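You operate a simulated robot arm through the tools that you are given. There is no shell and no other tool.

You run a simulated robot arm. Do the job below in one go: nothing can be reset, and whatever is moved stays where it is left.

TASK
Make room on the top of the steel workbench for the red plunger. At the end: the red plunger stands where the white rag stood; the blue roller stands on top of the brown carton (marked "BUSHINGS"); the white rag is on the drip tray; the black jar stands where the green drink can (marked "Lemon Lime") stood; the green drink can from the top of the steel workbench stands where the blue roller stood; whatever was shut is shut again. Leave all else as you found it, and nothing knocked over.

Only the result counts: the job must be done as asked and must still hold three seconds after the hand-in. Knocking over, shifting, dropping, spilling or breaking anything else fails it.

THE ROBOT
A 7-joint arm with a two-finger parallel gripper, fixed in place. Base frame: the origin is at the foot of the arm, x ahead of it, y to its left, z up; the work surface is at about z = 0.88. Lengths are in m, angles in degrees, forces in N, time in s.
With the tool pointing down near the work surface it reaches from about 0.1 to 0.64 m from the base axis. Its first joint turns from -66.0 to 66.0 degrees. Payload 1.57 kg.
The tool frame sits at the grasp point between the pads (the TCP): z along the fingers, y along the line on which they close. The tips reach 0.03 m beyond it. Largest opening 0.08 m; finger width 0.017, thickness 0.012; the body of the gripper, 0.04 by 0.082 m, starts 0.08 m behind the TCP.
Orientation is that of the tool frame in the base frame, as [roll, pitch, yaw] about the fixed x, y, z axes, in that order (R = Rz(yaw) Ry(pitch) Rx(roll)). With the fingers straight down and closing along the base's y, the tool's x points along the base's -x, its y along +y and its z along -z.

THE INTERFACE
- The arm moves only by the tool nudge_tool. Its argument "rows" is a list of rows, each an object of numbers (a shift or turn left out is 0, a gripper value left out holds the last): "ax", "ay", "az": the turn, a rotation vector about the tool's x, y, z in degrees; "x", "y", "z": the shift along the tool's x, y, z in m; "claw": the gripper command, from -1 (shut) to 1 (fully open), values between in proportion. In form: [{"ax": .., "ay": .., "az": .., "x": .., "y": .., "z": .., "claw": ..}, ...]. A call has 1 to 20 rows; each row shifts and turns the commanded pose from where the row before left it, along the tool's axes as they then stand. A row lasts 0.2 s, in which the tool goes at most 0.05 m and 8.6 degrees; a call with a longer step from one row to the next is refused whole, and so is a gripper value outside its range. Where a pose cannot be reached the arm comes as near as it can. A force on the tool above 40 N (or 10 N above the force at the start of the call, whichever is more), or a blocked arm, ends the call early, and 0.2 s more pass. The fingers move at their own pace (about 0.072 m/s each) and stop on an object; they squeeze with about 26 N. The grip force told is the motor's: it shows also when the fingers shut on nothing. Time passes only in rows, and 0.2 s behind the last, so rows that do not move let the fingers close. It gives the time, the measured TCP pose, the force on the tool (base axes), the opening and the grip force at its end, in the units of the frame above (readings bear some noise), with the torque about the TCP (base axes, N m) and any sound that the robot's microphone picked up.
- Cameras (640 x 400 px; columns grow to the right, rows downward): "scene" is fixed at [0.0717, 0.4537, 1.4004]; the picture's right is [-0.43, -0.90, 0.00], its down [-0.56, 0.27, -0.78] and it looks along [0.71, -0.33, -0.62] (base axes); focal length 272 px, centre (320, 200). "wrist" rides on the gripper at [0.072, -0.007, -0.122] in the tool frame; the picture's right is [0.09, 1.00, 0.00], its down [-0.84, 0.08, -0.54] and it looks along [-0.54, 0.05, 0.84] (tool axes); focal length 238 px, centre (320, 200). There is no depth. A picture from a camera that has moved, and an enlarged one, comes with that camera's place and axes in the base frame and with its lens. The place of the scene camera against the robot may be out by one fixed shift of up to 0.025 m in any direction.
- grab_frame(camera): a new picture of that camera. No time passes.
- zoom(camera, box): a new picture of the part [left, top, right, bottom] of that camera's present view, enlarged. No time passes.
- close_job(): hands the job in; it is judged then, once.

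Nothing tells you positions but the pictures and the camera data. Unless the task says otherwise, let go and move clear before handing in.

The tools are called after ">>>" by a JSON object that holds its "op" and its "data". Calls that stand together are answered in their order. nudge_tool: Moves the arm, as the interface text tells. Its arguments: {"type":"object","properties":{"rows":{"type":"array","items":{"type":"object","properties":{"ax":{"type":"number"},"ay":{"type":"number"},"az":{"type":"number"},"x":{"type":"number"},"y":{"type":"number"},"z":{"type":"number"},"claw":{"type":"number"}}}}},"required":["rows"]} The other tools are called the same way: grab_frame (camera) takes a picture; zoom (camera, box) takes an enlarged picture of a part of a camera's view; close_job () hands the job in.

At the start:

```text
time: 0.0
eef_pos: [0.3786, 0.0822, 1.2365]
ee_rot: [-180.0, -0.1, 180.0]
ft_force: [-1.3, -0.3, -0.1]
torque: [-0.01, 0.04, -0.03]
grip_width: 0.0799
grip_force: 0.0
```

scene: 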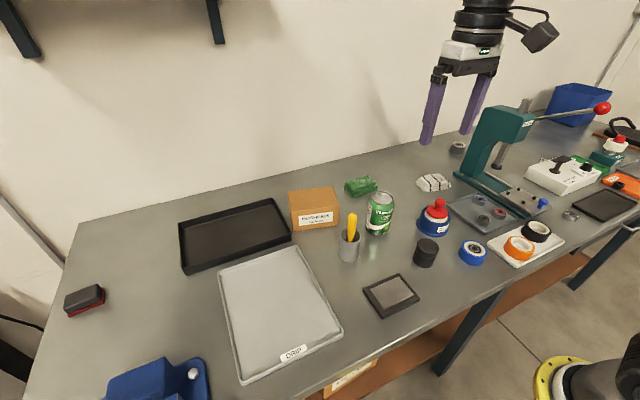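
wrist: 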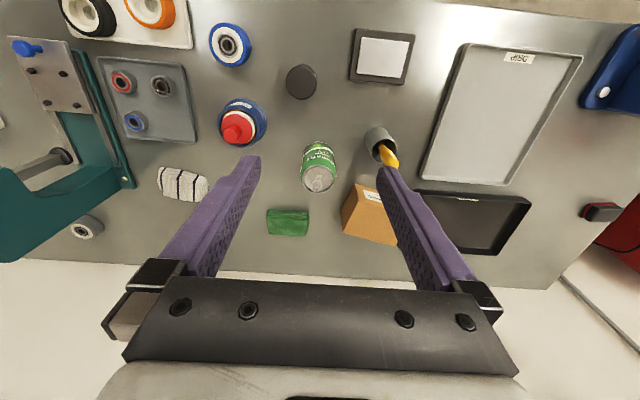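

I see a workbench with a green can near the middle, a carton, a drip tray, a white-striped rag, a red-and-blue plunger-like item, a black jar and blue rollers. I'll zoom in to identify each one before moving.

>>> {"op": "zoom", "data": {"camera": "scene", "box": [280, 160, 480, 285]}}

>>> {"op": "zoom", "data": {"camera": "scene", "box": [400, 130, 640, 280]}}

>>> {"op": "zoom", "data": {"camera": "wrist", "box": [140, 0, 460, 200]}}

>>> {"op": "zoom", "data": {"camera": "wrist", "box": [0, 0, 320, 200]}}

```text
3.20 times, centred on (380, 222) of scene
camera zoom: at [0.0717, 0.4537, 1.4004], right [-0.43, -0.9, 0.0], down [-0.56, 0.27, -0.78], along [0.71, -0.33, -0.62], focal length 870 px, centre (128, 128)
```

zoom: 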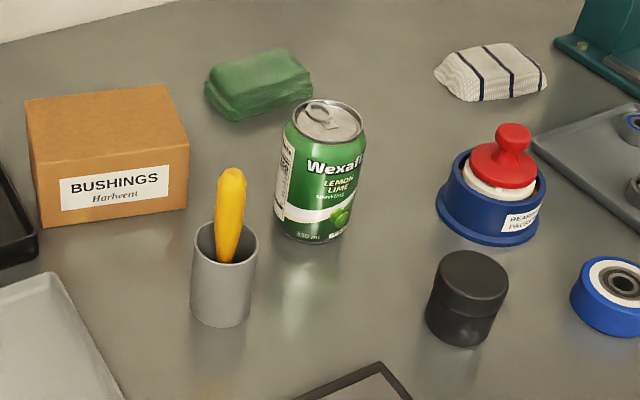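

```text
2.67 times, centred on (520, 205) of scene
camera zoom: at [0.0717, 0.4537, 1.4004], right [-0.43, -0.9, 0.0], down [-0.56, 0.27, -0.78], along [0.71, -0.33, -0.62], focal length 725 px, centre (-213, 187)
```

zoom: 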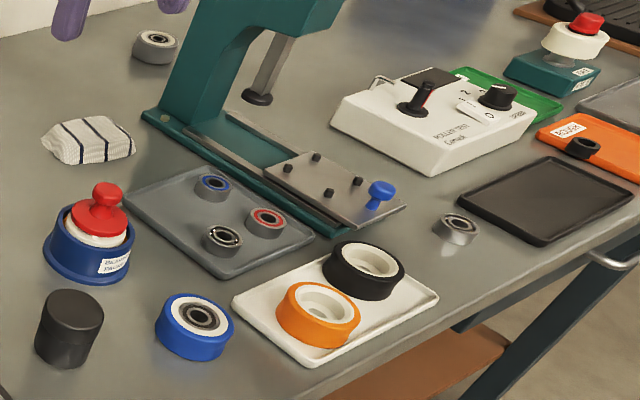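

```text
2.00 times, centred on (300, 100) of wrist
camera zoom: at [0.3073, 0.0756, 1.3572], right [-0.09, 1.0, 0.0], down [0.84, 0.08, 0.54], along [0.54, 0.05, -0.84], focal length 477 px, centre (360, 400)
```

zoom: 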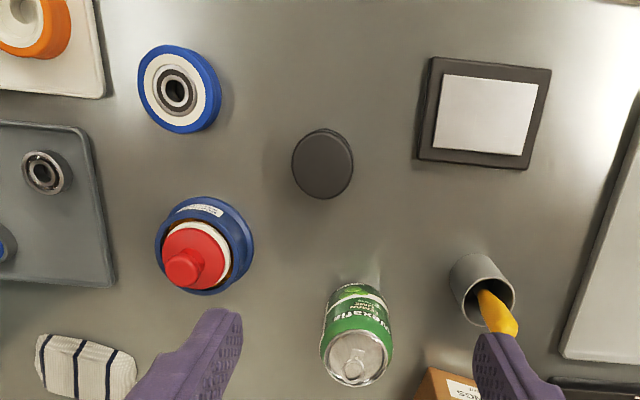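

```text
2.00 times, centred on (160, 100) of wrist
camera zoom: at [0.3073, 0.0756, 1.3572], right [-0.09, 1.0, 0.0], down [0.84, 0.08, 0.54], along [0.54, 0.05, -0.84], focal length 477 px, centre (640, 400)
```

zoom: 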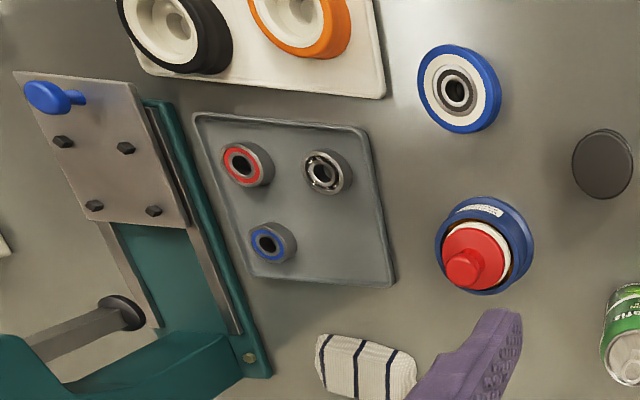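

The red-knobbed item sits in a blue cup labelled "BEARING PACKER", and there is another red-topped item at the far right. I'll zoom in on both, and on the left and underside areas, to settle which one is the plunger.

>>> {"op": "zoom", "data": {"camera": "scene", "box": [540, 100, 640, 163]}}

>>> {"op": "zoom", "data": {"camera": "scene", "box": [400, 185, 496, 245]}}

>>> {"op": "zoom", "data": {"camera": "scene", "box": [40, 270, 360, 400]}}

>>> {"op": "zoom", "data": {"camera": "scene", "box": [400, 240, 640, 400]}}

>>> {"op": "zoom", "data": {"camera": "scene", "box": [500, 80, 640, 220]}}

```text
6.35 times, centred on (590, 132) of scene
camera zoom: at [0.0717, 0.4537, 1.4004], right [-0.43, -0.9, 0.0], down [-0.56, 0.27, -0.78], along [0.71, -0.33, -0.62], focal length 1726 px, centre (-1394, 635)
```

zoom: 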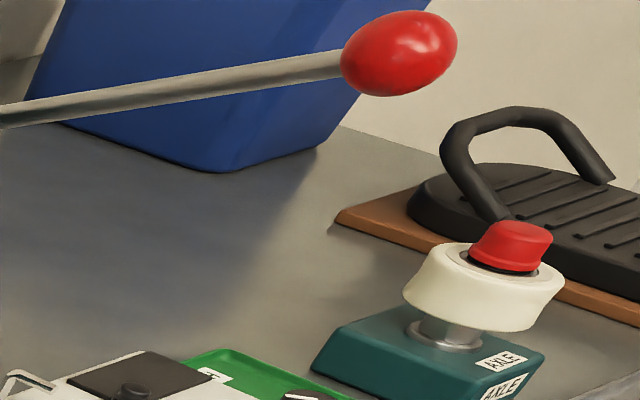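

```text
6.67 times, centred on (448, 215) of scene
camera zoom: at [0.0717, 0.4537, 1.4004], right [-0.43, -0.9, 0.0], down [-0.56, 0.27, -0.78], along [0.71, -0.33, -0.62], focal length 1812 px, centre (-533, 100)
```

zoom: 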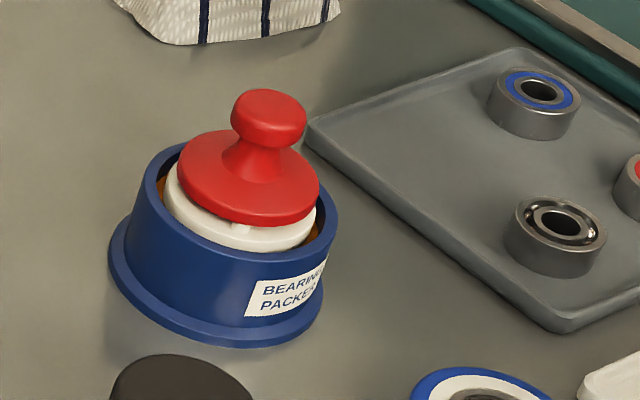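

```text
2.00 times, centred on (200, 335) of scene
camera zoom: at [0.0717, 0.4537, 1.4004], right [-0.43, -0.9, 0.0], down [-0.56, 0.27, -0.78], along [0.71, -0.33, -0.62], focal length 544 px, centre (560, -70)
```

zoom: 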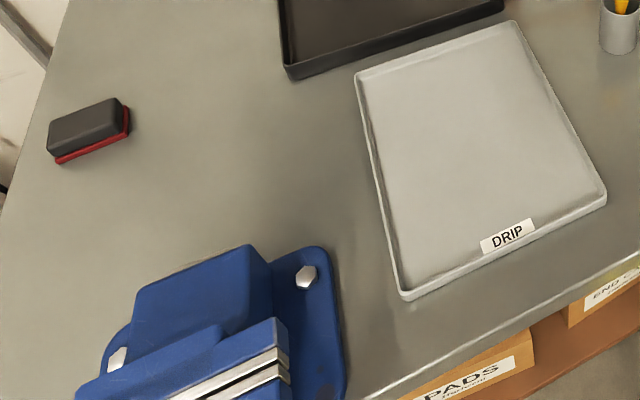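

```text
2.50 times, centred on (520, 320) of scene
camera zoom: at [0.0717, 0.4537, 1.4004], right [-0.43, -0.9, 0.0], down [-0.56, 0.27, -0.78], along [0.71, -0.33, -0.62], focal length 680 px, centre (-180, -100)
```

zoom: 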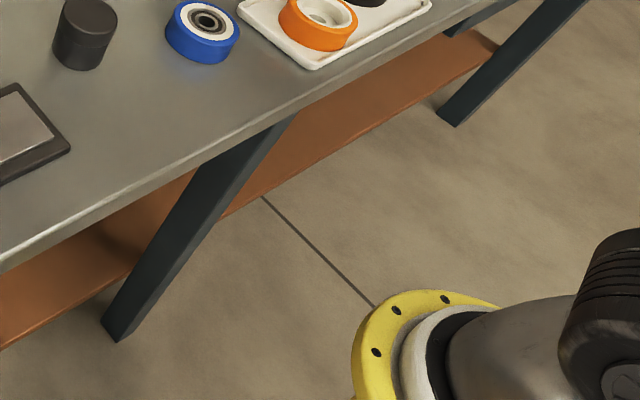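

```text
2.86 times, centred on (570, 150) of scene
camera zoom: at [0.0717, 0.4537, 1.4004], right [-0.43, -0.9, 0.0], down [-0.56, 0.27, -0.78], along [0.71, -0.33, -0.62], focal length 777 px, centre (-394, 343)
```

zoom: 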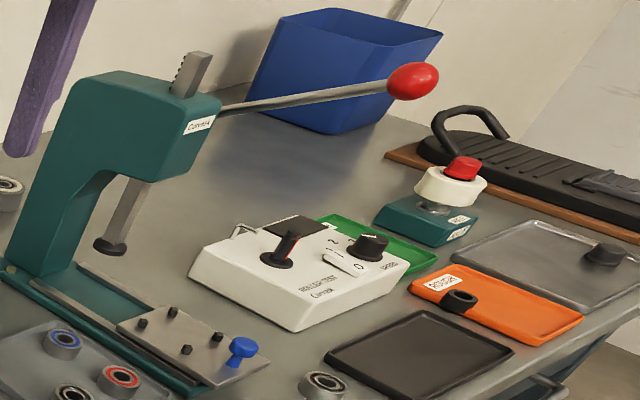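

The plunger is the red and white press sitting in the blue bearing packer, and the roller is the blue wheel with a white hub. Next I'll bring the wrist camera closer to the rag, plunger and roller to measure them.

>>> {"op": "nudge_tool", "data": {"rows": [{"x": -0.012, "y": -0.04, "z": 0.022, "claw": 1}, {"x": -0.012, "y": -0.04, "z": 0.022}, {"x": -0.012, "y": -0.04, "z": 0.022}, {"x": -0.012, "y": -0.04, "z": 0.022}, {"x": -0.012, "y": -0.04, "z": 0.022}, {"x": -0.012, "y": -0.04, "z": 0.022}, {}]}}

>>> {"op": "grab_frame", "data": {"camera": "wrist"}}

>>> {"op": "grab_frame", "data": {"camera": "scene"}}

```text
time: 1.6
eef_pos: [0.4518, -0.1586, 1.1043]
ee_rot: [-180.0, 0.0, -179.9]
ft_force: [-0.2, -0.6, -0.8]
torque: [0.01, -0.01, 0.02]
grip_width: 0.0802
grip_force: 0.2
```

```text
taken
camera wrist: at [0.3794, -0.1654, 1.2254], right [-0.09, 1.0, 0.0], down [0.84, 0.08, 0.54], along [0.54, 0.05, -0.84], focal length 238 px, centre (320, 200)
```

wrist: 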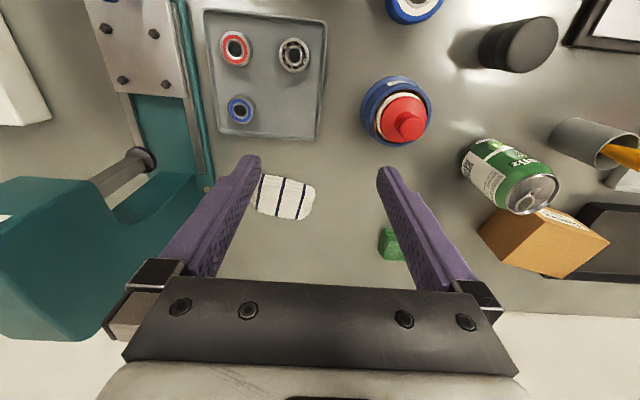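

```text
taken
```

scene: 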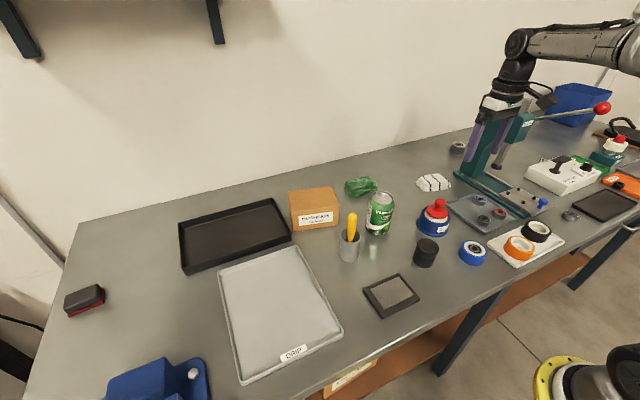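

The rag lies between the fingers' view and close to the press, with the plunger, can and carton to the right. I'll zoom in to measure the rag and plunger.

>>> {"op": "zoom", "data": {"camera": "wrist", "box": [220, 150, 380, 250]}}

>>> {"op": "zoom", "data": {"camera": "wrist", "box": [340, 50, 468, 170]}}

>>> {"op": "zoom", "data": {"camera": "scene", "box": [400, 160, 480, 210]}}

>>> {"op": "zoom", "data": {"camera": "wrist", "box": [440, 100, 640, 300]}}

```text
4.00 times, centred on (300, 200) of wrist
camera zoom: at [0.3794, -0.1654, 1.2254], right [-0.09, 1.0, 0.0], down [0.84, 0.08, 0.54], along [0.54, 0.05, -0.84], focal length 953 px, centre (400, 200)
```

zoom: 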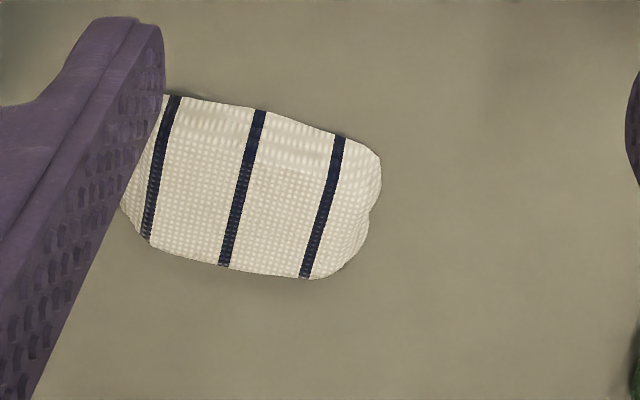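

```text
3.33 times, centred on (404, 110) of wrist
camera zoom: at [0.3794, -0.1654, 1.2254], right [-0.09, 1.0, 0.0], down [0.84, 0.08, 0.54], along [0.54, 0.05, -0.84], focal length 794 px, centre (40, 500)
```

zoom: 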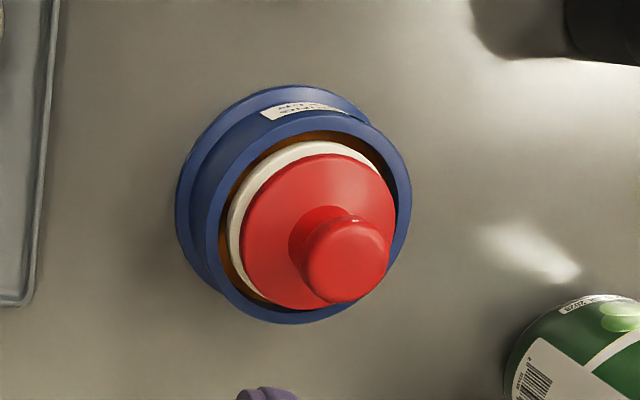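

```text
8.00 times, centred on (440, 185) of scene
camera zoom: at [0.0717, 0.4537, 1.4004], right [-0.43, -0.9, 0.0], down [-0.56, 0.27, -0.78], along [0.71, -0.33, -0.62], focal length 2174 px, centre (-640, 320)
```

zoom: 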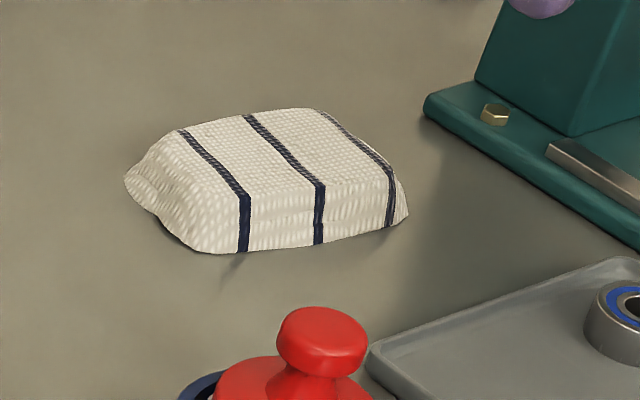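

```text
2.00 times, centred on (540, 200) of wrist
camera zoom: at [0.3794, -0.1654, 1.2254], right [-0.09, 1.0, 0.0], down [0.84, 0.08, 0.54], along [0.54, 0.05, -0.84], focal length 477 px, centre (-120, 200)
```

zoom: 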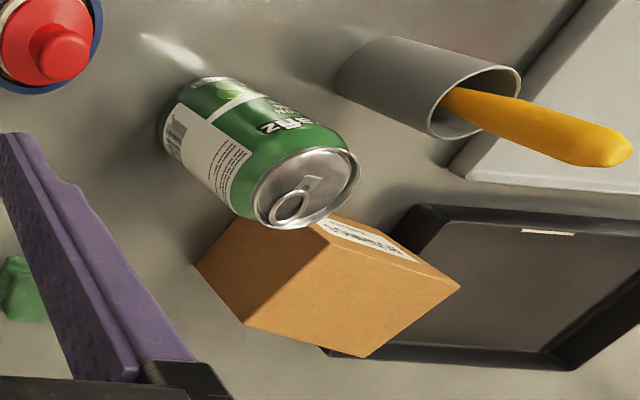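

The rag's long axis runs roughly along y. It is about 0.07 m across x, turned by about −11°, and centred near (0.593, −0.21). I'll turn the tool so the fingers close across its narrow side, with the camera on the +y side, and look again.

>>> {"op": "nudge_tool", "data": {"rows": [{"x": -0.0333, "y": 0.0097, "z": 0.011}, {"x": -0.0333, "y": 0.0097, "z": 0.011}, {"x": -0.0333, "y": 0.0097, "z": 0.011}, {"x": -0.0333, "y": 0.0097, "z": 0.011}, {"az": 8.4}, {"az": 8.4}, {"az": 8.4}, {"az": 8.4}, {"az": 8.4}, {"az": 8.4}, {"az": 8.4}, {"az": 8.4}, {"az": 8.4}, {"az": 8.4}, {"az": 8.4}, {"az": 8.4}, {}]}}

>>> {"op": "grab_frame", "data": {"camera": "wrist"}}

>>> {"op": "grab_frame", "data": {"camera": "scene"}}

```text
time: 5.2
eef_pos: [0.5839, -0.1186, 1.0599]
ee_rot: [180.0, -0.1, 79.0]
ft_force: [-0.9, -0.1, -0.3]
torque: [-0.01, 0.0, -0.03]
grip_width: 0.0801
grip_force: 0.0
```

```text
taken
camera wrist: at [0.5917, -0.0474, 1.1815], right [1.0, -0.1, 0.0], down [-0.08, -0.84, 0.54], along [-0.05, -0.54, -0.84], focal length 238 px, centre (320, 200)
```

wrist: 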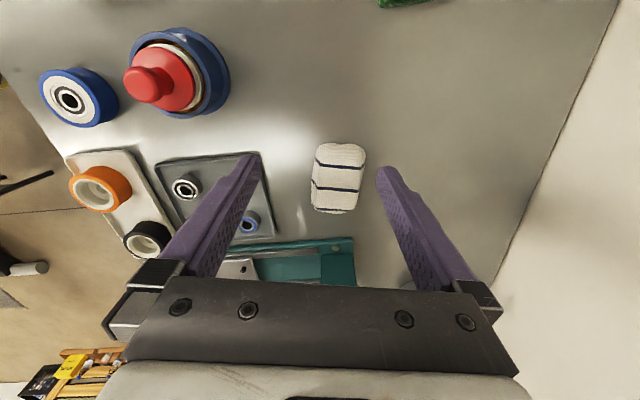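

```text
taken
```

scene: 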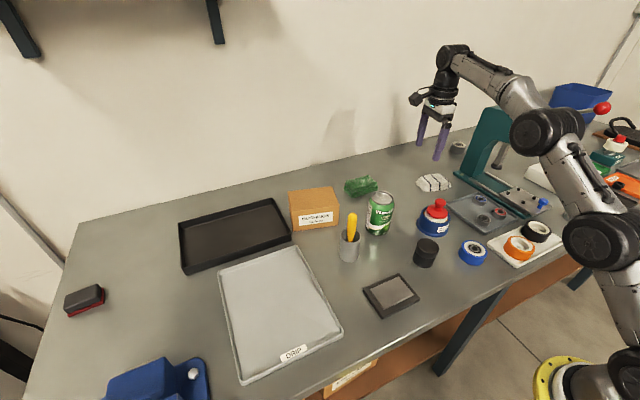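

>>> {"op": "zoom", "data": {"camera": "wrist", "box": [280, 120, 400, 230]}}

```text
3.64 times, centred on (340, 175) of wrist
camera zoom: at [0.5917, -0.0474, 1.1815], right [1.0, -0.1, 0.0], down [-0.08, -0.84, 0.54], along [-0.05, -0.54, -0.84], focal length 867 px, centre (247, 291)
```

zoom: 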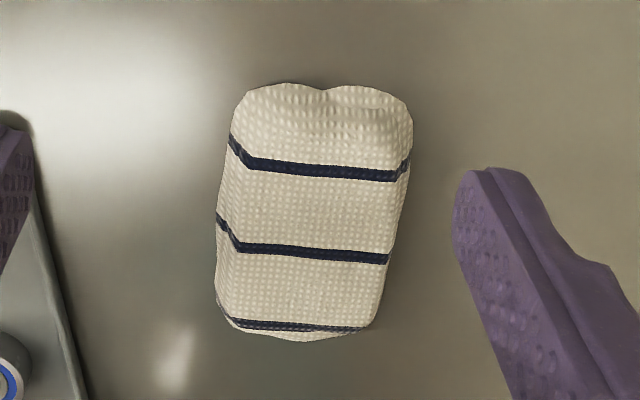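

The rag is about 0.065 × 0.10 m, centred near (0.597, −0.207). I'll move over it and lower part way, then check alignment.

>>> {"op": "nudge_tool", "data": {"rows": [{"x": -0.0284, "y": 0.01, "z": 0.0267}, {"x": -0.0284, "y": 0.01, "z": 0.0267}, {"x": -0.0284, "y": 0.01, "z": 0.0267}, {}]}}

>>> {"op": "grab_frame", "data": {"camera": "wrist"}}

>>> {"op": "zoom", "data": {"camera": "scene", "box": [380, 80, 560, 220]}}

```text
time: 6.2
eef_pos: [0.5981, -0.2098, 0.9773]
ee_rot: [180.0, 0.0, 79.2]
ft_force: [-0.3, -0.1, 0.2]
torque: [0.0, -0.02, 0.02]
grip_width: 0.0801
grip_force: 0.0
```

```text
taken
camera wrist: at [0.605, -0.137, 1.0981], right [1.0, -0.1, 0.0], down [-0.08, -0.84, 0.54], along [-0.05, -0.54, -0.84], focal length 238 px, centre (320, 200)
```

wrist: 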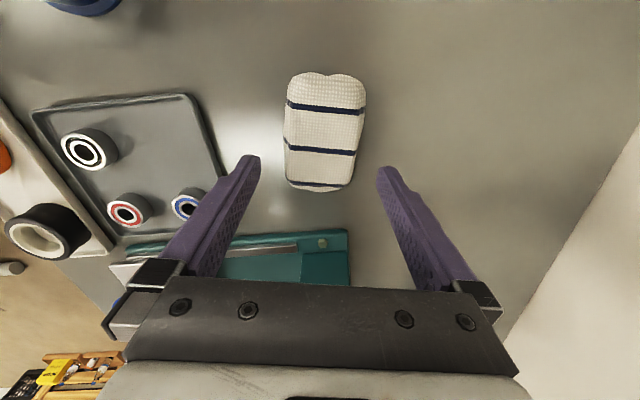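

```text
2.86 times, centred on (470, 150) of scene
camera zoom: at [0.0717, 0.4537, 1.4004], right [-0.43, -0.9, 0.0], down [-0.56, 0.27, -0.78], along [0.71, -0.33, -0.62], focal length 777 px, centre (-109, 343)
```

zoom: 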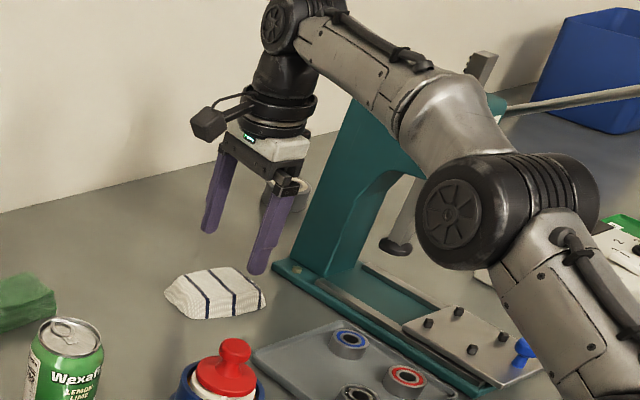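

The gripper is centred over the rag to within about 2 mm. I'll lower to just above the bench and close on it.

>>> {"op": "nudge_tool", "data": {"rows": [{"z": 0.02}, {"z": 0.02}, {"z": 0.012}, {"z": 0.009}, {}]}}

>>> {"op": "grab_frame", "data": {"camera": "wrist"}}

```text
time: 7.4
eef_pos: [0.5989, -0.2082, 0.9159]
ee_rot: [-180.0, 0.0, 79.2]
ft_force: [-0.9, -0.3, 0.1]
torque: [-0.01, -0.02, -0.01]
grip_width: 0.08
grip_force: 0.0
```

```text
taken
camera wrist: at [0.6057, -0.1363, 1.0385], right [1.0, -0.1, 0.0], down [-0.08, -0.84, 0.54], along [-0.05, -0.54, -0.84], focal length 238 px, centre (320, 200)
```

wrist: 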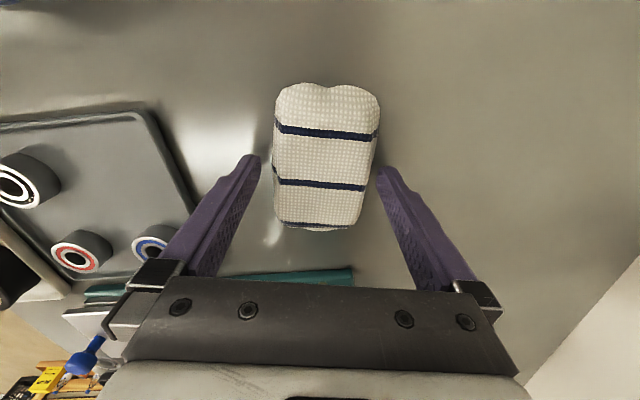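

The fingers straddle the rag evenly. Closing now and lifting a little.

>>> {"op": "nudge_tool", "data": {"rows": [{"claw": -1}, {"claw": -1}, {"claw": -1}, {"claw": -1}, {"z": -0.01}, {"z": -0.02}, {"z": -0.03}, {}]}}

>>> {"op": "grab_frame", "data": {"camera": "wrist"}}

```text
time: 9.2
eef_pos: [0.598, -0.2103, 0.9782]
ee_rot: [180.0, 0.0, 79.0]
ft_force: [-0.3, -0.4, -0.8]
torque: [0.0, -0.01, -0.02]
grip_width: 0.0659
grip_force: 26.4
```

```text
taken
camera wrist: at [0.605, -0.1379, 1.1005], right [1.0, -0.1, 0.0], down [-0.08, -0.84, 0.54], along [-0.05, -0.54, -0.84], focal length 238 px, centre (320, 200)
```

wrist: 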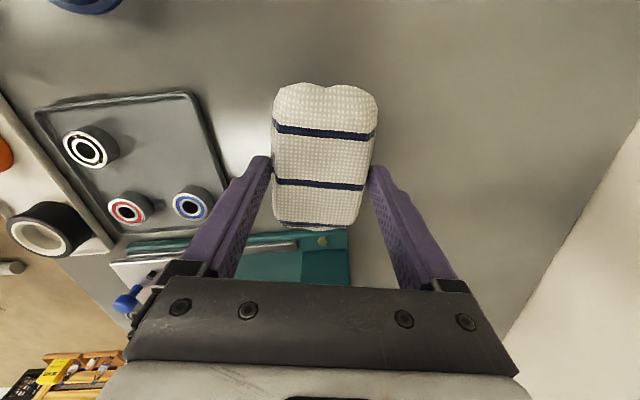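

The rag is held firmly (opening 0.066). I'll lift it high, carry it toward the middle and turn the wrist for the drip tray.

>>> {"op": "nudge_tool", "data": {"rows": [{"z": -0.047}, {"z": -0.047}, {"z": -0.047}, {"x": 0.0403, "y": -0.025}, {"x": 0.0403, "y": -0.025}, {"x": 0.0403, "y": -0.025}, {"x": 0.0403, "y": -0.025}, {"x": 0.0403, "y": -0.025}, {"x": 0.0403, "y": -0.025}, {"x": 0.0403, "y": -0.025}, {"az": -8.125}, {"az": -8.125}, {"az": -8.125}, {"az": -8.125}, {"az": -8.125}, {"az": -8.125}, {"az": -8.125}, {"az": -8.125}]}}

>>> {"op": "grab_frame", "data": {"camera": "wrist"}}

>>> {"op": "grab_frame", "data": {"camera": "scene"}}

```text
time: 13.0
eef_pos: [0.4392, 0.1158, 1.1025]
ee_rot: [179.9, -0.1, 144.3]
ft_force: [1.4, -0.4, -0.4]
torque: [0.01, 0.02, 0.01]
grip_width: 0.066
grip_force: 26.7
out of reach, approached as far as the arm can: row 1, 2, 3
```

```text
taken
camera wrist: at [0.3767, 0.1524, 1.2231], right [0.51, 0.86, 0.0], down [0.72, -0.43, 0.54], along [0.47, -0.27, -0.84], focal length 238 px, centre (320, 200)
```

wrist: 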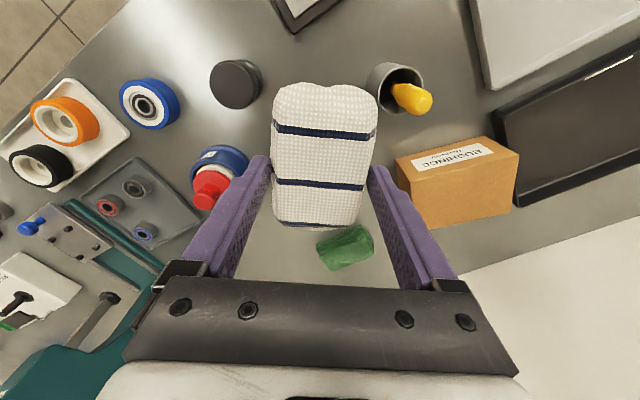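

```text
taken
```

scene: 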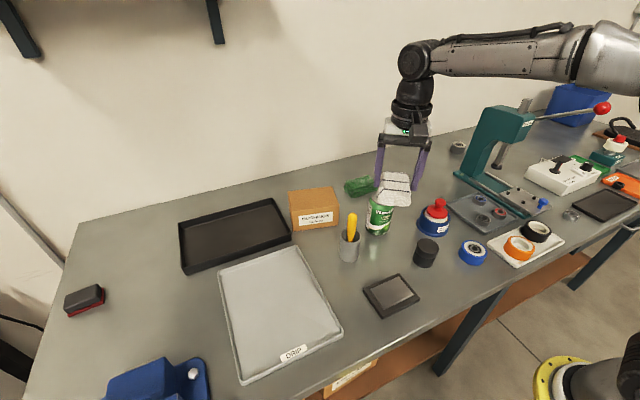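

The arm is over the middle of the bench with the rag held. I'll carry it on to above the drip tray.

>>> {"op": "nudge_tool", "data": {"rows": [{"x": 0.0308, "y": 0.0296}, {"x": 0.0308, "y": 0.0296}, {"x": 0.0308, "y": 0.0296}, {"x": 0.0308, "y": 0.0296}, {"x": 0.0308, "y": 0.0296}, {"x": 0.0308, "y": 0.0296}, {"x": 0.0308, "y": 0.0296}, {}]}}

>>> {"op": "grab_frame", "data": {"camera": "wrist"}}

>>> {"op": "grab_frame", "data": {"camera": "scene"}}

```text
time: 14.8
eef_pos: [0.3869, 0.4109, 1.1023]
ee_rot: [180.0, 0.1, 144.1]
ft_force: [1.3, -0.2, -2.1]
torque: [0.01, 0.01, 0.01]
grip_width: 0.066
grip_force: 25.3
```

```text
taken
camera wrist: at [0.3252, 0.448, 1.224], right [0.51, 0.86, 0.0], down [0.72, -0.43, 0.54], along [0.47, -0.28, -0.84], focal length 238 px, centre (320, 200)
```

wrist: 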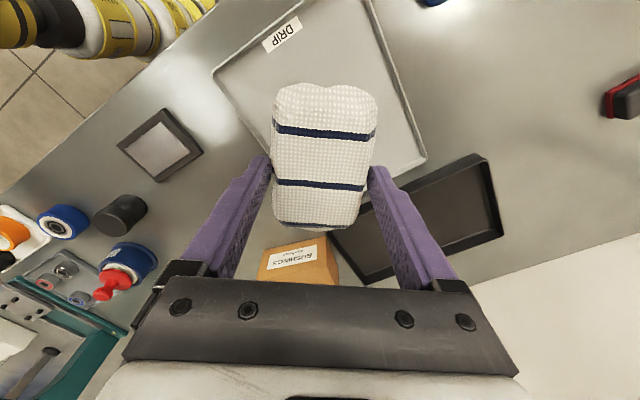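

```text
taken
```

scene: 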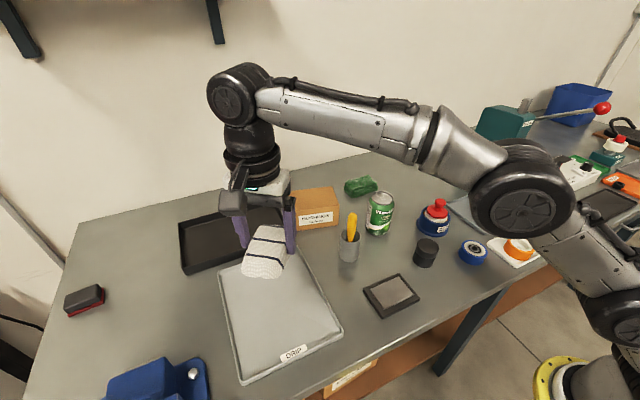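

The tray spans about x 0.28–0.53 and y 0.32–0.52, so the tool is over its middle. I'll lower the rag onto it.

>>> {"op": "nudge_tool", "data": {"rows": [{"z": 0.04}, {"z": 0.04}, {"z": 0.04}, {"z": 0.04}, {"z": 0.01}, {"z": 0.006}, {}]}}

>>> {"op": "zoom", "data": {"camera": "scene", "box": [160, 180, 380, 400]}}

```text
time: 16.4
eef_pos: [0.3856, 0.4095, 0.9247]
ee_rot: [-180.0, -0.1, 144.2]
ft_force: [-0.3, 0.5, 0.0]
torque: [0.02, -0.02, -0.01]
grip_width: 0.0658
grip_force: 26.4
```

```text
1.82 times, centred on (270, 290) of scene
camera zoom: at [0.0717, 0.4537, 1.4004], right [-0.43, -0.9, 0.0], down [-0.56, 0.27, -0.78], along [0.71, -0.33, -0.62], focal length 494 px, centre (411, 36)
```

zoom: 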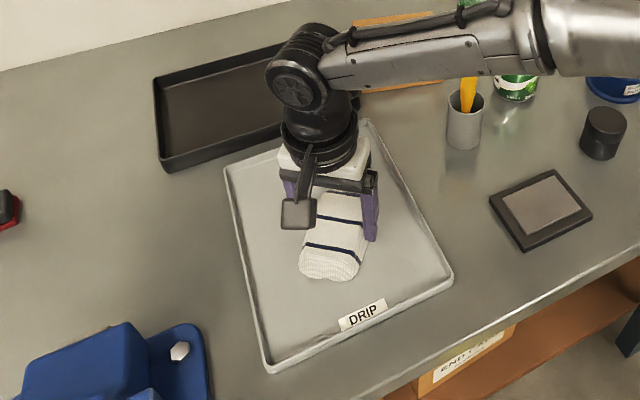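

The rag hangs just above the tray floor. I'll ease down a few millimetres and release it.

>>> {"op": "nudge_tool", "data": {"rows": [{"z": 0.002}, {"z": 0.002}, {}]}}

```text
time: 17.2
eef_pos: [0.3852, 0.4088, 0.9216]
ee_rot: [179.9, 0.0, 144.1]
ft_force: [-0.5, 0.7, 3.3]
torque: [-0.07, 0.07, -0.01]
grip_width: 0.0659
grip_force: 25.8
```

I've made light contact with the tray at z = 0.9216. Releasing and rising straight up.

>>> {"op": "nudge_tool", "data": {"rows": [{"claw": 1}, {"claw": 1}, {"claw": 1}, {"z": -0.02}, {"z": -0.03}, {"z": -0.045}, {"z": -0.045}, {"z": -0.045}]}}

>>> {"op": "grab_frame", "data": {"camera": "wrist"}}

>>> {"op": "grab_frame", "data": {"camera": "scene"}}

```text
time: 19.0
eef_pos: [0.384, 0.4113, 1.1066]
ee_rot: [-179.9, 0.1, 143.9]
ft_force: [-0.4, 0.8, 0.1]
torque: [0.0, 0.01, 0.0]
grip_width: 0.0798
grip_force: 0.2
```

```text
taken
camera wrist: at [0.3218, 0.4478, 1.2279], right [0.51, 0.86, 0.0], down [0.72, -0.43, 0.54], along [0.47, -0.28, -0.84], focal length 238 px, centre (320, 200)
```

wrist: 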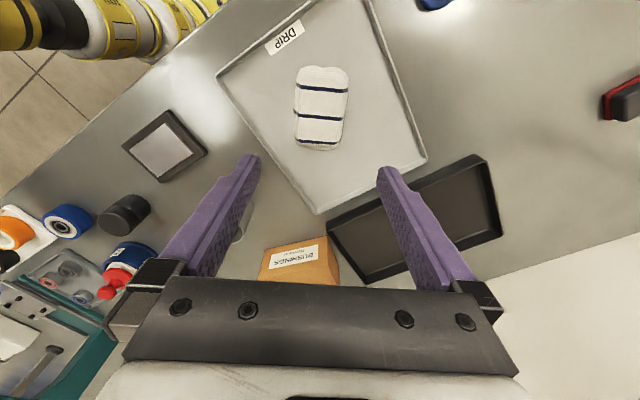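

```text
taken
```

scene: 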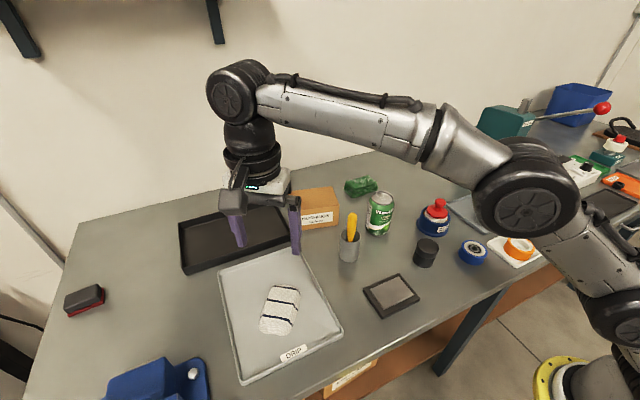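

The rag now lies on the drip tray. The plunger's knob centre triangulates to about (0.445, −0.058, 0.963). I'll move over to look at it closely.

>>> {"op": "nudge_tool", "data": {"rows": [{"x": -0.0273, "y": -0.0383}, {"x": -0.0273, "y": -0.0383}, {"x": -0.0273, "y": -0.0383}, {"x": -0.0273, "y": -0.0383}, {"x": -0.0273, "y": -0.0383}, {"x": -0.0273, "y": -0.0383}, {"x": -0.0273, "y": -0.0383}, {"x": -0.0273, "y": -0.0383}, {"x": -0.0273, "y": -0.0383}, {"x": -0.0273, "y": -0.0383}, {"az": -7.2}, {"az": -7.2}, {"az": -7.2}, {"az": -7.2}, {"az": -7.2}, {"z": 0.02}, {}]}}

>>> {"op": "grab_frame", "data": {"camera": "wrist"}}

>>> {"op": "zoom", "data": {"camera": "wrist", "box": [260, 120, 400, 240]}}

>>> {"op": "zoom", "data": {"camera": "scene", "box": [380, 150, 520, 250]}}

```text
time: 22.6
eef_pos: [0.3827, -0.0602, 1.0857]
ee_rot: [180.0, -0.1, -179.8]
ft_force: [0.1, 0.0, 0.7]
torque: [0.01, 0.0, -0.02]
grip_width: 0.0799
grip_force: 0.1
```

```text
taken
camera wrist: at [0.31, -0.0674, 1.2068], right [-0.09, 1.0, 0.0], down [0.84, 0.08, 0.54], along [0.54, 0.05, -0.84], focal length 238 px, centre (320, 200)
```

wrist: 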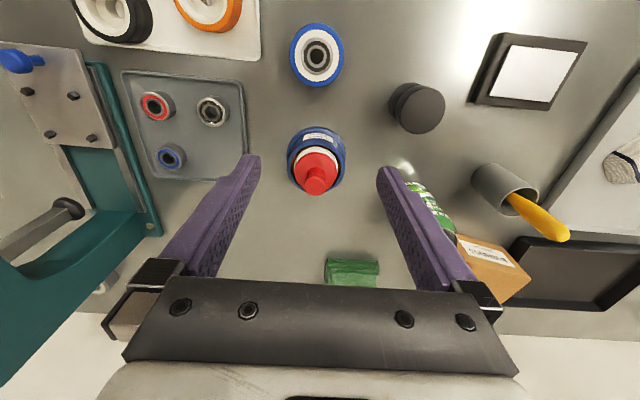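

```text
3.33 times, centred on (330, 180) of wrist
camera zoom: at [0.31, -0.0674, 1.2068], right [-0.09, 1.0, 0.0], down [0.84, 0.08, 0.54], along [0.54, 0.05, -0.84], focal length 794 px, centre (287, 267)
```

zoom: 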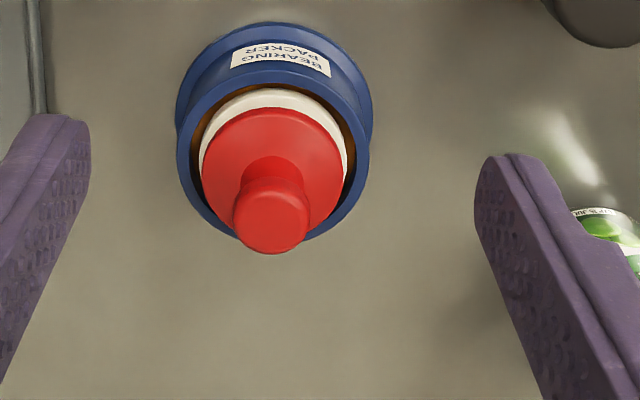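

```text
4.00 times, centred on (450, 200) of scene
camera zoom: at [0.0717, 0.4537, 1.4004], right [-0.43, -0.9, 0.0], down [-0.56, 0.27, -0.78], along [0.71, -0.33, -0.62], focal length 1087 px, centre (-200, 200)
```

zoom: 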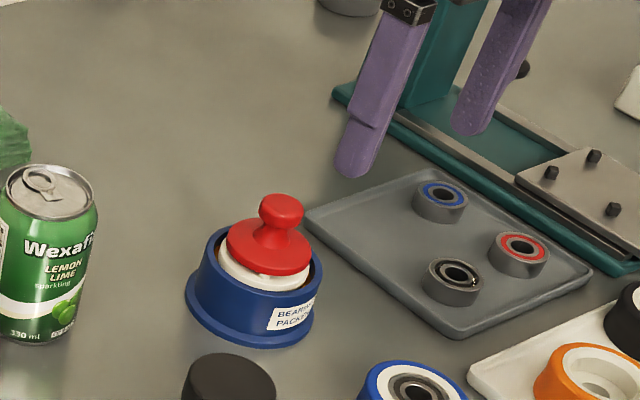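

The knob is about 0.027 m wide at z ≈ 0.965, with the red disc at about 0.935 below it. The axis is near (0.4445, −0.0605). I'll move above it and lower so the tips stay just clear of the disc.

>>> {"op": "nudge_tool", "data": {"rows": [{"x": -0.031}, {"x": -0.031}, {"z": 0.04}, {"z": 0.03}, {}]}}

>>> {"op": "grab_frame", "data": {"camera": "wrist"}}

>>> {"op": "zoom", "data": {"camera": "scene", "box": [380, 150, 520, 250]}}

```text
time: 23.8
eef_pos: [0.4437, -0.0589, 1.0144]
ee_rot: [-180.0, 0.0, -180.0]
ft_force: [0.4, -0.7, 0.1]
torque: [-0.03, 0.0, 0.0]
grip_width: 0.08
grip_force: 0.1
```

```text
taken
camera wrist: at [0.3717, -0.066, 1.1364], right [-0.09, 1.0, 0.0], down [0.84, 0.08, 0.54], along [0.54, 0.05, -0.84], focal length 238 px, centre (320, 200)
```

wrist: 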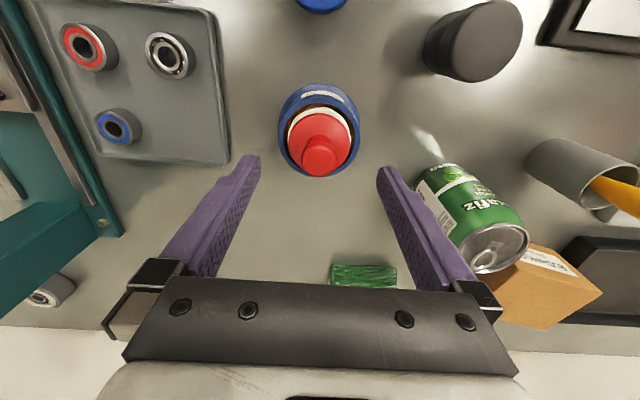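

```text
4.00 times, centred on (450, 200) of scene
camera zoom: at [0.0717, 0.4537, 1.4004], right [-0.43, -0.9, 0.0], down [-0.56, 0.27, -0.78], along [0.71, -0.33, -0.62], focal length 1087 px, centre (-200, 200)
```

zoom: 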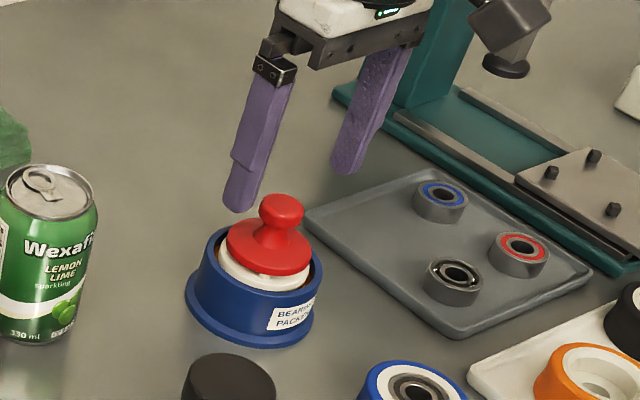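

The knob centre re-measures at (0.443, −0.060), so I'm right over it. Lowering to TCP z ≈ 0.975 and checking before I close.

>>> {"op": "nudge_tool", "data": {"rows": [{"y": -0.001, "z": 0.02}, {"z": 0.012}, {"z": 0.008}, {}]}}

>>> {"op": "zoom", "data": {"camera": "scene", "box": [380, 150, 520, 250]}}

>>> {"op": "zoom", "data": {"camera": "wrist", "box": [220, 80, 420, 240]}}

```text
time: 24.8
eef_pos: [0.4443, -0.0614, 0.9756]
ee_rot: [180.0, 0.0, -179.9]
ft_force: [0.4, 0.4, -0.4]
torque: [0.02, 0.01, 0.0]
grip_width: 0.0804
grip_force: 0.0
```

```text
4.00 times, centred on (450, 200) of scene
camera zoom: at [0.0717, 0.4537, 1.4004], right [-0.43, -0.9, 0.0], down [-0.56, 0.27, -0.78], along [0.71, -0.33, -0.62], focal length 1087 px, centre (-200, 200)
```

zoom: 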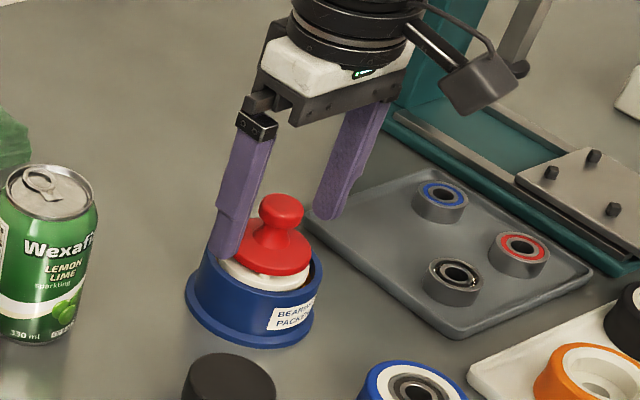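

```text
2.50 times, centred on (320, 160) of wrist
camera zoom: at [0.3724, -0.0666, 1.097], right [-0.09, 1.0, 0.0], down [0.84, 0.08, 0.54], along [0.54, 0.05, -0.84], focal length 596 px, centre (320, 300)
```

zoom: 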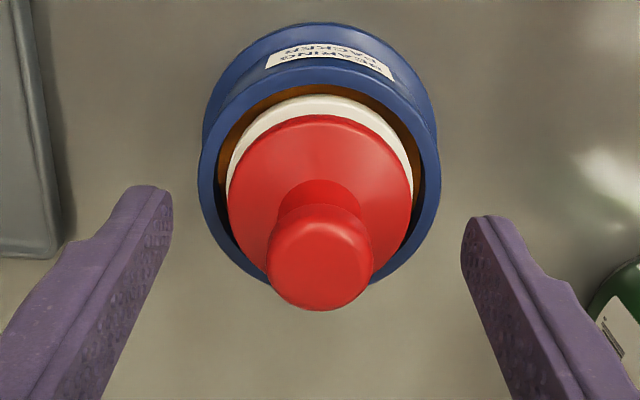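

The fingers straddle the knob with the tips above the red disc. Closing gently by time.

>>> {"op": "nudge_tool", "data": {"rows": [{"claw": -1}, {"claw": -1}, {"claw": -1}, {"claw": -1}, {"claw": -1}, {}]}}

>>> {"op": "zoom", "data": {"camera": "wrist", "box": [220, 80, 420, 240]}}

>>> {"op": "zoom", "data": {"camera": "scene", "box": [380, 150, 520, 250]}}

```text
time: 26.2
eef_pos: [0.4455, -0.0603, 0.977]
ee_rot: [-179.9, 0.0, -179.9]
ft_force: [-0.3, -0.5, 0.8]
torque: [0.01, 0.03, 0.02]
grip_width: 0.0248
grip_force: 25.7
```

```text
2.50 times, centred on (320, 160) of wrist
camera zoom: at [0.3724, -0.0667, 1.0973], right [-0.09, 1.0, 0.0], down [0.84, 0.08, 0.54], along [0.54, 0.05, -0.84], focal length 596 px, centre (320, 300)
```

zoom: 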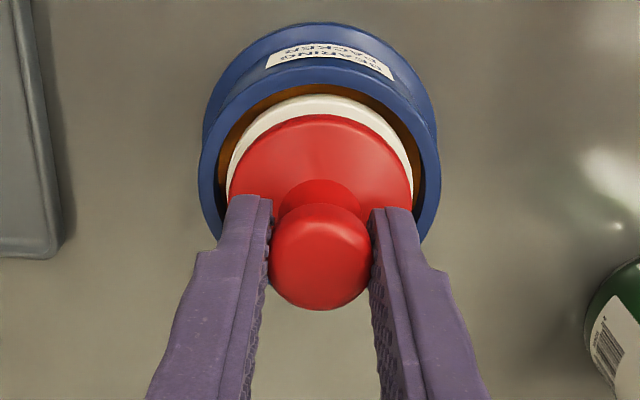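

```text
4.00 times, centred on (450, 200) of scene
camera zoom: at [0.0717, 0.4537, 1.4004], right [-0.43, -0.9, 0.0], down [-0.56, 0.27, -0.78], along [0.71, -0.33, -0.62], focal length 1087 px, centre (-200, 200)
```

zoom: 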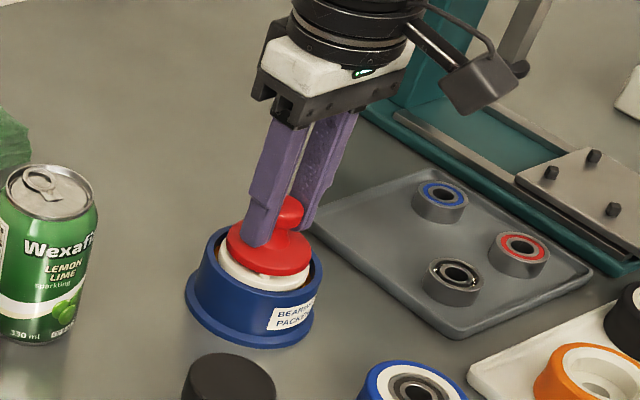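

The grip is on the knob at 0.0248 m. Lifting straight up slowly and watching that the cup stays put.

>>> {"op": "nudge_tool", "data": {"rows": [{"z": -0.008}, {"z": -0.012}, {"z": -0.015}, {"z": -0.02}, {}]}}

>>> {"op": "zoom", "data": {"camera": "scene", "box": [380, 150, 520, 250]}}

>>> {"op": "grab_frame", "data": {"camera": "wrist"}}

```text
time: 27.4
eef_pos: [0.4439, -0.0608, 1.0315]
ee_rot: [180.0, 0.0, -179.8]
ft_force: [-0.1, 0.4, 0.2]
torque: [0.01, 0.01, 0.02]
grip_width: 0.0251
grip_force: 26.2
```

```text
4.00 times, centred on (450, 200) of scene
camera zoom: at [0.0717, 0.4537, 1.4004], right [-0.43, -0.9, 0.0], down [-0.56, 0.27, -0.78], along [0.71, -0.33, -0.62], focal length 1087 px, centre (-200, 200)
```

zoom: 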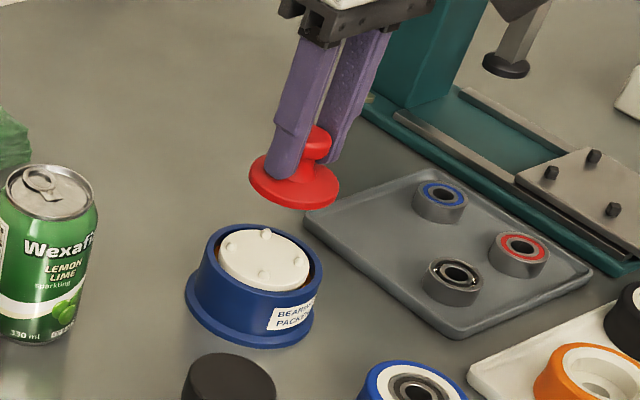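

```text
taken
camera wrist: at [0.3719, -0.0676, 1.1534], right [-0.09, 1.0, 0.0], down [0.84, 0.08, 0.54], along [0.54, 0.05, -0.84], focal length 238 px, centre (320, 200)
```

wrist: 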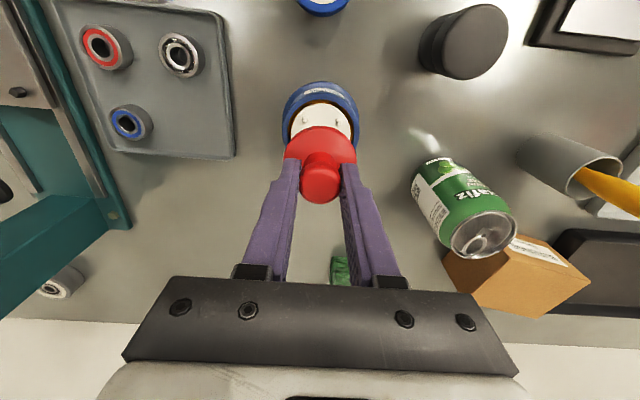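

The red plunger came away cleanly, and the white insert with pegs stayed in the cup. I'll carry the plunger to the rag's former place at (0.597, −0.208).

>>> {"op": "nudge_tool", "data": {"rows": [{"x": -0.0315, "y": -0.0298}, {"x": -0.0315, "y": -0.0298}, {"x": -0.0315, "y": -0.0298}, {"x": -0.0315, "y": -0.0298}, {"x": -0.0135, "y": -0.014, "z": 0.025}, {"x": -0.0135, "y": -0.014, "z": 0.025}, {}]}}

>>> {"op": "grab_frame", "data": {"camera": "wrist"}}

>>> {"op": "zoom", "data": {"camera": "scene", "box": [380, 110, 520, 210]}}

```text
time: 29.0
eef_pos: [0.5959, -0.2063, 0.9811]
ee_rot: [-180.0, 0.1, -179.9]
ft_force: [0.2, -0.7, -0.1]
torque: [0.03, -0.03, 0.0]
grip_width: 0.0252
grip_force: 25.9
```

```text
taken
camera wrist: at [0.5248, -0.2129, 1.1021], right [-0.09, 1.0, 0.0], down [0.84, 0.08, 0.54], along [0.54, 0.05, -0.84], focal length 238 px, centre (320, 200)
```

wrist: 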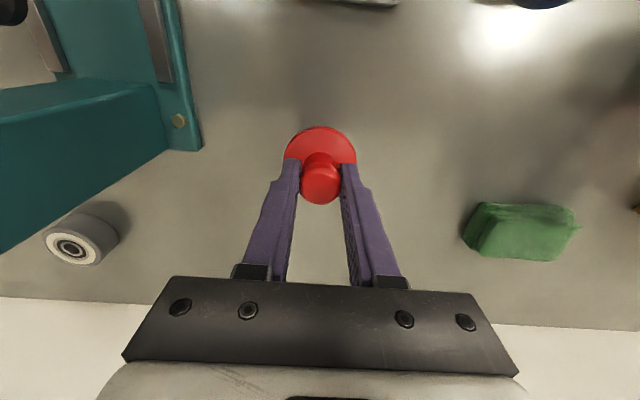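

```text
4.00 times, centred on (450, 160) of scene
camera zoom: at [0.0718, 0.4537, 1.4004], right [-0.43, -0.9, 0.0], down [-0.56, 0.27, -0.78], along [0.71, -0.33, -0.62], focal length 1087 px, centre (-200, 360)
```

zoom: 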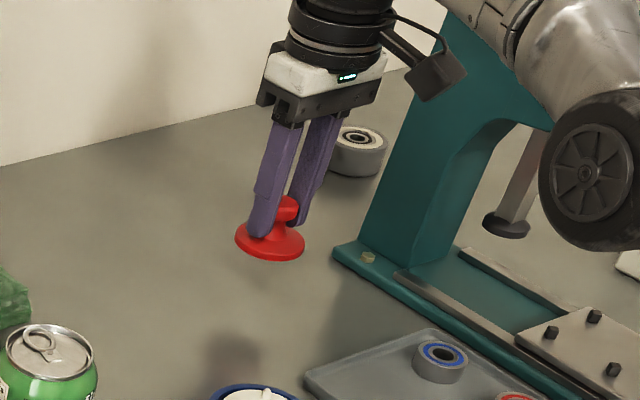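

Positioned above the rag's former spot at (0.596, −0.206). Lowering until light contact.

>>> {"op": "nudge_tool", "data": {"rows": [{"z": 0.02}, {"z": 0.015}, {"z": 0.008}, {}]}}

>>> {"op": "nudge_tool", "data": {"rows": [{"z": 0.003}, {}]}}

>>> {"op": "zoom", "data": {"camera": "scene", "box": [400, 140, 484, 200]}}

```text
time: 30.0
eef_pos: [0.5963, -0.2082, 0.9383]
ee_rot: [-180.0, 0.0, 180.0]
ft_force: [-1.0, 0.2, -1.2]
torque: [0.0, 0.01, -0.01]
grip_width: 0.0252
grip_force: 26.4
```

```text
time: 30.6
eef_pos: [0.5965, -0.2068, 0.9356]
ee_rot: [179.9, 0.0, -179.9]
ft_force: [0.0, 0.6, -0.1]
torque: [0.01, 0.02, 0.0]
grip_width: 0.0252
grip_force: 26.4
```

```text
6.67 times, centred on (442, 170) of scene
camera zoom: at [0.0717, 0.4537, 1.4004], right [-0.43, -0.9, 0.0], down [-0.56, 0.27, -0.78], along [0.71, -0.33, -0.62], focal length 1812 px, centre (-493, 400)
```

zoom: 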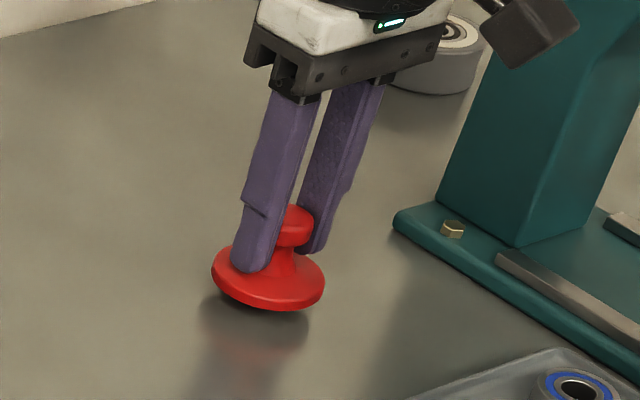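

There is still a small gap under the disc. Stepping down a little at a time.

>>> {"op": "nudge_tool", "data": {"rows": [{"z": 0.003}, {}]}}

>>> {"op": "nudge_tool", "data": {"rows": [{"z": 0.002}, {}]}}

>>> {"op": "nudge_tool", "data": {"rows": [{"z": 0.002}, {}]}}

```text
time: 31.2
eef_pos: [0.5966, -0.21, 0.932]
ee_rot: [180.0, 0.0, -179.9]
ft_force: [-0.4, -0.5, 0.2]
torque: [0.0, -0.01, 0.02]
grip_width: 0.0253
grip_force: 26.0
```

```text
time: 31.8
eef_pos: [0.5968, -0.208, 0.931]
ee_rot: [-180.0, 0.0, -179.9]
ft_force: [0.3, -0.1, -0.9]
torque: [0.01, 0.0, 0.01]
grip_width: 0.0252
grip_force: 26.4
```

```text
time: 32.4
eef_pos: [0.5966, -0.2077, 0.9295]
ee_rot: [180.0, 0.0, -179.9]
ft_force: [0.0, 0.3, -0.3]
torque: [0.0, 0.01, 0.0]
grip_width: 0.0248
grip_force: 26.1
```

>>> {"op": "nudge_tool", "data": {"rows": [{"z": 0.002}, {}]}}

>>> {"op": "zoom", "data": {"camera": "scene", "box": [400, 140, 484, 200]}}

```text
time: 33.0
eef_pos: [0.597, -0.2089, 0.9271]
ee_rot: [180.0, 0.0, -179.9]
ft_force: [-0.1, -0.4, 0.4]
torque: [0.02, 0.0, 0.03]
grip_width: 0.0251
grip_force: 26.3
```

```text
6.67 times, centred on (442, 170) of scene
camera zoom: at [0.0717, 0.4537, 1.4004], right [-0.43, -0.9, 0.0], down [-0.56, 0.27, -0.78], along [0.71, -0.33, -0.62], focal length 1812 px, centre (-493, 400)
```

zoom: 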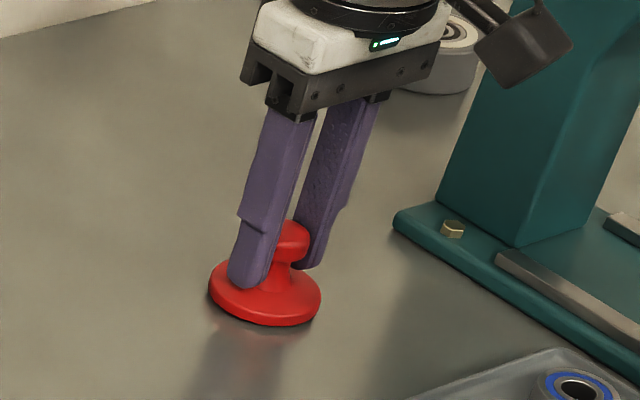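

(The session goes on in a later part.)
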